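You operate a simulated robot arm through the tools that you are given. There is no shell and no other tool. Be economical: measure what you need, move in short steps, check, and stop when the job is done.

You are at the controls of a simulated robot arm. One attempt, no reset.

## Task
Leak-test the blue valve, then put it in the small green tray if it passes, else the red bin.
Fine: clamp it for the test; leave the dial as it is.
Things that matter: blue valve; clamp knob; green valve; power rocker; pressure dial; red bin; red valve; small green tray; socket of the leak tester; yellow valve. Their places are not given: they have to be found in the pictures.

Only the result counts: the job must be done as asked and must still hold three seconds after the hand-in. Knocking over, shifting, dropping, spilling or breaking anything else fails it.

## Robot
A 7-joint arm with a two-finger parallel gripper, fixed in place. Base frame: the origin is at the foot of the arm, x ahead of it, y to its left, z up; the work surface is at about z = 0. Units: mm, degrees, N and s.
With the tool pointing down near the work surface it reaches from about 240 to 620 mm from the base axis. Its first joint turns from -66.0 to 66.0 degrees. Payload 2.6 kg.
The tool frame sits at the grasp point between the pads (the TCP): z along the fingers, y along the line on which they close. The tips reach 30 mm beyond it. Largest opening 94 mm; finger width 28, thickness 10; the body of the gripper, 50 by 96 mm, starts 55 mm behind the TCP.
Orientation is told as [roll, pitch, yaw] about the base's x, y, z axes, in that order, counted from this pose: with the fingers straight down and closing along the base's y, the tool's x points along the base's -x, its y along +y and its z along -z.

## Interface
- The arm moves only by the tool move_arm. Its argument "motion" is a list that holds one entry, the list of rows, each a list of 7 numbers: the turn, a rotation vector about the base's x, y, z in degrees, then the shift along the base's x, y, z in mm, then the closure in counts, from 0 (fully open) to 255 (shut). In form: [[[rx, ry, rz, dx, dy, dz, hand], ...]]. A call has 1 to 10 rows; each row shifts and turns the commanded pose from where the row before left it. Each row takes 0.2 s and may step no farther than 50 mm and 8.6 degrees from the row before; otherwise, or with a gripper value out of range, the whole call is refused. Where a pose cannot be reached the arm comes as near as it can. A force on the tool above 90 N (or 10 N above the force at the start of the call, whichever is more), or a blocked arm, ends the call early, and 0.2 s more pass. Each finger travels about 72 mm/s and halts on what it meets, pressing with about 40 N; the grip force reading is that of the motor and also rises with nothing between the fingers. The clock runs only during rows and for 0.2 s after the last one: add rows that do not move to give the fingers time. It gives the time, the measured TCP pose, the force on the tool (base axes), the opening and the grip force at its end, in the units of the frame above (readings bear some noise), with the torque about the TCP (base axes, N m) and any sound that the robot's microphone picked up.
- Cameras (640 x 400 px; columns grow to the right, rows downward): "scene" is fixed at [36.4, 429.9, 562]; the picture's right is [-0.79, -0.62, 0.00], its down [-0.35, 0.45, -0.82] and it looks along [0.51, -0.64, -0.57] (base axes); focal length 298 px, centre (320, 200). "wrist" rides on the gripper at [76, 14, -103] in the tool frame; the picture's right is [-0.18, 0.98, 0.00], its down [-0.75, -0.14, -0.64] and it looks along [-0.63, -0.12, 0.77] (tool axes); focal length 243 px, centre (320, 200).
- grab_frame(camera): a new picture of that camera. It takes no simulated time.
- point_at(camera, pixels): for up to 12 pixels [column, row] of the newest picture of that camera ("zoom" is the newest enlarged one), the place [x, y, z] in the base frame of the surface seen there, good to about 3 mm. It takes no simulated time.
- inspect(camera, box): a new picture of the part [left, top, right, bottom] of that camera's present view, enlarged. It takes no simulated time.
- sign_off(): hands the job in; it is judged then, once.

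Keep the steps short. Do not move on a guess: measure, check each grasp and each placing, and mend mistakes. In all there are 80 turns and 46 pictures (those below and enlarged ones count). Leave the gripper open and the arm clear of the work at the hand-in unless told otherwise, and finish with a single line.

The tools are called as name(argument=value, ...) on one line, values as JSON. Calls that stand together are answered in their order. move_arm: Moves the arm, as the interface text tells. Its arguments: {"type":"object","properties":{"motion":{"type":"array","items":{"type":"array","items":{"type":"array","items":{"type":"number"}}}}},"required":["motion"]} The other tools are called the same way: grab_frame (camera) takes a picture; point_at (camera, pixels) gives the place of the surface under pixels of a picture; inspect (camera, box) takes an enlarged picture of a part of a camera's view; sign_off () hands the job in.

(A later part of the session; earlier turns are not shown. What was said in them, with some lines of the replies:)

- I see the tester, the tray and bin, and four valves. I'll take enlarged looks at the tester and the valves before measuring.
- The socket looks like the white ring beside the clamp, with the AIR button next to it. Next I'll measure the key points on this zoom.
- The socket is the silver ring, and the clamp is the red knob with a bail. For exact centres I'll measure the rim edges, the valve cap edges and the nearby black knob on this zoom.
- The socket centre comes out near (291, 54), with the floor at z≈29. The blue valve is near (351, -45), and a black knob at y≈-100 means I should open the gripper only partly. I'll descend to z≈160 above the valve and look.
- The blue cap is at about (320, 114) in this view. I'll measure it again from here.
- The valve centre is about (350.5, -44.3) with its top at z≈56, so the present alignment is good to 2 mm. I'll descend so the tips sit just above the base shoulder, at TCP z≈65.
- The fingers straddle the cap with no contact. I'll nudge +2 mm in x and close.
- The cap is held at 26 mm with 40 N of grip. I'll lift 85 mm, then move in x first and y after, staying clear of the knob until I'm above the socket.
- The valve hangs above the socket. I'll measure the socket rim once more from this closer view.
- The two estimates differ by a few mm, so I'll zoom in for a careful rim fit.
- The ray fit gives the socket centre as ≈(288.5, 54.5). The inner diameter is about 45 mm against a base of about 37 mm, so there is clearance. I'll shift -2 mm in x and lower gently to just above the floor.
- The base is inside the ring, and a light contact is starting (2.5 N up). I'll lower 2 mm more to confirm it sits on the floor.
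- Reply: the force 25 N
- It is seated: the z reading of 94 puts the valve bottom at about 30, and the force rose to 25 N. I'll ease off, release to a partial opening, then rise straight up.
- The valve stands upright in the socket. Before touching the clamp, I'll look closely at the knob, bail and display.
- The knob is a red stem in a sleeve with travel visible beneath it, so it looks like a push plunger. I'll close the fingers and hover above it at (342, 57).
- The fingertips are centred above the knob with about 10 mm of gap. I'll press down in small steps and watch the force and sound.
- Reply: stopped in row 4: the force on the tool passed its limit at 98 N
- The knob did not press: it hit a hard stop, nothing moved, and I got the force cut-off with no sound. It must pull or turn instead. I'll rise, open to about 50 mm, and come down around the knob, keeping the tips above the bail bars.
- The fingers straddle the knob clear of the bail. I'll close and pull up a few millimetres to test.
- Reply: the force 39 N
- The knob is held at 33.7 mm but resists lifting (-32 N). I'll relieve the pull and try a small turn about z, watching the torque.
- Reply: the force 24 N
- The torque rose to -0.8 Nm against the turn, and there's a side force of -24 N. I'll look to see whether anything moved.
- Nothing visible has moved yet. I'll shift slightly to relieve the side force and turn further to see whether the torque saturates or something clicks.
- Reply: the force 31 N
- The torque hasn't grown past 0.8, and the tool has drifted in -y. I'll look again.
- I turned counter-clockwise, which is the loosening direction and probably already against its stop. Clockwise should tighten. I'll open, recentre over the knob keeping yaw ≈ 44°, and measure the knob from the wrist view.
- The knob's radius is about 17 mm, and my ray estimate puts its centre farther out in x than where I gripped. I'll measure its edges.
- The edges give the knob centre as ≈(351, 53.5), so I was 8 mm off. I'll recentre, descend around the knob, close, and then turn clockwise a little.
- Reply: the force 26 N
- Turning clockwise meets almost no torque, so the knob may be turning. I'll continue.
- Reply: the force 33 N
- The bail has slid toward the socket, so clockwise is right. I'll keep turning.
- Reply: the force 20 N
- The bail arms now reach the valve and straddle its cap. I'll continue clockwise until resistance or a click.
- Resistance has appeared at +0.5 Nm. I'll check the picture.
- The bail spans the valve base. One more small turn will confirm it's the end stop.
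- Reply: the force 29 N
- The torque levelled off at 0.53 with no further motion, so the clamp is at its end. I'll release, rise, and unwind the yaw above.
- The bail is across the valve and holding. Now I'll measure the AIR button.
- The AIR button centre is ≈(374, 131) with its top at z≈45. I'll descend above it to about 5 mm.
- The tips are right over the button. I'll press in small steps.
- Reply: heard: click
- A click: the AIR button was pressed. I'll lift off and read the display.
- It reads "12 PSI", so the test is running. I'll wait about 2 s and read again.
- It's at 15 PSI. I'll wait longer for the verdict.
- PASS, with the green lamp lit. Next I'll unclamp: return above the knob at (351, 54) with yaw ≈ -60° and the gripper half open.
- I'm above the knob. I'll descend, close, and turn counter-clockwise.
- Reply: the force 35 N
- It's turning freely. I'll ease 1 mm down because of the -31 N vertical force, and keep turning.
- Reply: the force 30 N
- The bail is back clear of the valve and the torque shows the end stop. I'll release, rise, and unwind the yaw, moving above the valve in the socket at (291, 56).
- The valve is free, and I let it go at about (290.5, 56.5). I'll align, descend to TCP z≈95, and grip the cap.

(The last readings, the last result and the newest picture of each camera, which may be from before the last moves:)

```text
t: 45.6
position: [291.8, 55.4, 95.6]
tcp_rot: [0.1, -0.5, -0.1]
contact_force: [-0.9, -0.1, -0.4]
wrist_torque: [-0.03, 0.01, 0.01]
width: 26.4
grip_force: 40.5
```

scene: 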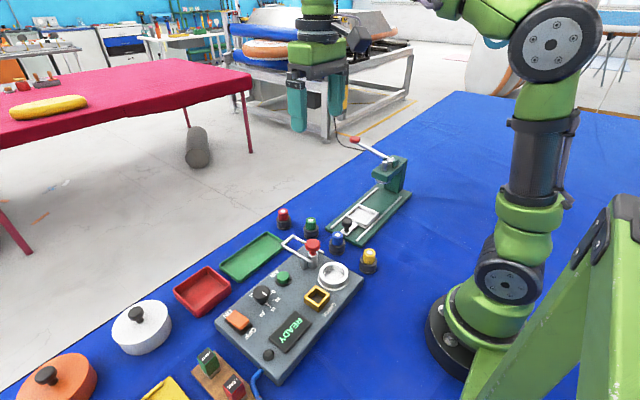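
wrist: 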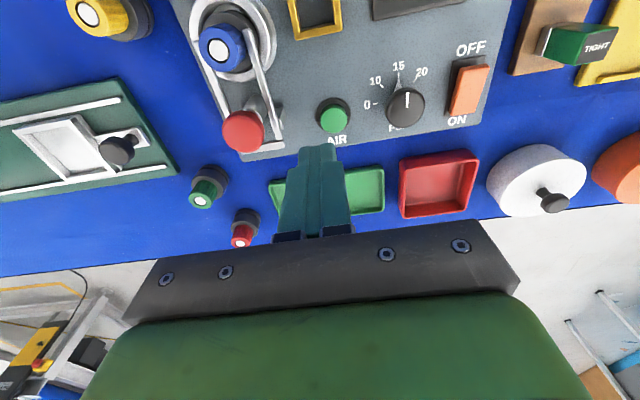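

The cap is gripped at 26.4 mm. I'll lift to z≈200 and carry it to the green tray's centre at (506, 111).

move_arm(motion=[[[0, 0, 0, 0, 0, 35, 230], [0, 0, 0, 0, 0, 45, 230], [0, 0, 0, 0, 0, 25, 230], [0, 0, 0, 40, 14, 0, 230], [0, 0, 0, 44, 14, 0, 230], [0, 0, 0, 44, 14, 0, 230], [0, 0, 0, 44, 13, 0, 230], [0, 0, 0, 43, 0, 0, 230], [0, 0, 0, 0, 0, 0, 230]]])

inspect(camera="scene", box=[190, 190, 350, 310])

```text
t: 47.6
position: [506.3, 111.1, 201.3]
tcp_rot: [0.1, -0.5, -0.2]
contact_force: [-0.5, 0.3, -1.0]
wrist_torque: [-0.01, 0.02, 0.01]
width: 26.3
grip_force: 40.2
```

```text
3.33 times, centred on (270, 250) of scene
```

zoom: 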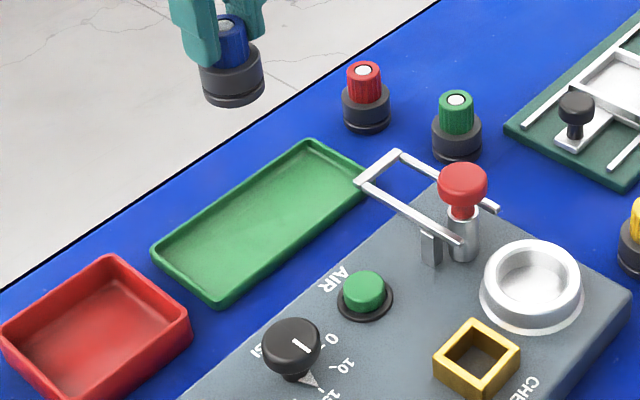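

The valve is carried well. I'll measure the tray corners and centre before lowering.

point_at(camera="zoom", pixels=[[312, 142], [364, 176], [216, 301], [157, 247], [262, 220], [230, 250]])

```text
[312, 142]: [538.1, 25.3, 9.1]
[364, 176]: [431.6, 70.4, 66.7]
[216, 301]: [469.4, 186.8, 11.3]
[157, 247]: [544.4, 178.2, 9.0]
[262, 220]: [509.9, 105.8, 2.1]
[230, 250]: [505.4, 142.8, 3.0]
```

The tray spans x ≈ 469–543 and y ≈ 27–186, with the floor at z≈2.5, so I'm near its centre. I'll lower now.

move_arm(motion=[[[0, 0, 0, 0, 0, -45, 230], [0, 0, 0, 0, 0, -45, 230], [0, 0, 0, 0, 0, -30, 230], [0, 0, 0, 0, 0, -9, 230], [0, 0, 0, 0, 0, -2, 230], [0, 0, 0, 0, 0, 0, 230]]])

```text
t: 49.0
position: [506.9, 111.5, 69.5]
tcp_rot: [0.2, -0.7, -0.1]
contact_force: [-4.7, 0.9, 17.9]
wrist_torque: [-0.17, 0.39, -0.07]
width: 26.3
grip_force: 39.8
```

The valve is down on the tray floor (18 N of contact). I'll ease up 1 mm, open partly, rise, and move clear.

move_arm(motion=[[[0, 0, 0, 0, 0, 1, 230], [0, 0, 0, 0, 0, 0, 130], [0, 0, 0, 0, 0, 0, 130], [0, 0, 0, 0, 0, 30, 130], [0, 0, 0, 0, 0, 45, 130], [0, 0, 0, 0, 0, 50, 100], [0, 0, 0, -30, -30, 40, 50], [0, 0, 0, -40, -30, 40, 0], [0, 0, 0, -40, -30, 20, 0], [0, 0, 0, 0, 0, 0, 0]]])

grab_frame(camera="scene")

```text
refused: row 7 steps farther than a row can; nothing moved
```

```text
8 pictures are left
```

scene: 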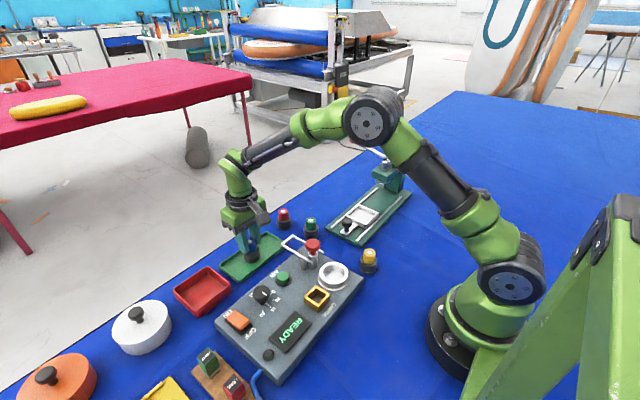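

That call was refused because one row stepped too far. I'll repeat it with shorter steps.

move_arm(motion=[[[0, 0, 0, 0, 0, 1, 230], [0, 0, 0, 0, 0, 0, 130], [0, 0, 0, 0, 0, 0, 130], [0, 0, 0, 0, 0, 30, 130], [0, 0, 0, 0, 0, 45, 130], [0, 0, 0, 0, 0, 45, 100], [0, 0, 0, -20, -15, 40, 50], [0, 0, 0, -30, -15, 30, 0], [0, 0, 0, -30, -15, 30, 0], [0, 0, 0, 0, 0, 0, 0]]])

grab_frame(camera="scene")

inspect(camera="scene", box=[190, 190, 390, 340])

```text
t: 51.2
position: [421.7, 66.7, 290.1]
tcp_rot: [0.1, -0.5, -0.1]
contact_force: [0.8, 0.0, -1.3]
wrist_torque: [0.01, -0.01, 0.0]
width: 94.0
grip_force: 0.0
```

```text
7 pictures are left
```

scene: 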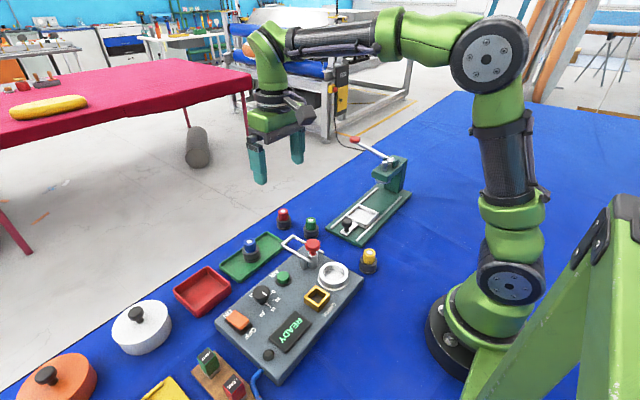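

```text
2.67 times, centred on (290, 265) of scene
```

zoom: 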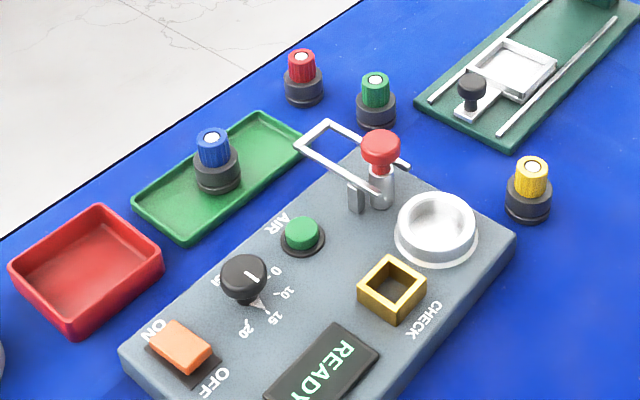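

The blue valve stands upright in the green tray. Everything else is in place, the dial is untouched, the clamp is open, and the gripper is open and clear. I'll hand in.

sign_off()

```text
The job is handed in.
```

The blue valve was clamped and leak-tested at 15 PSI with the dial left as it was; it read PASS and now stands in the small green tray.
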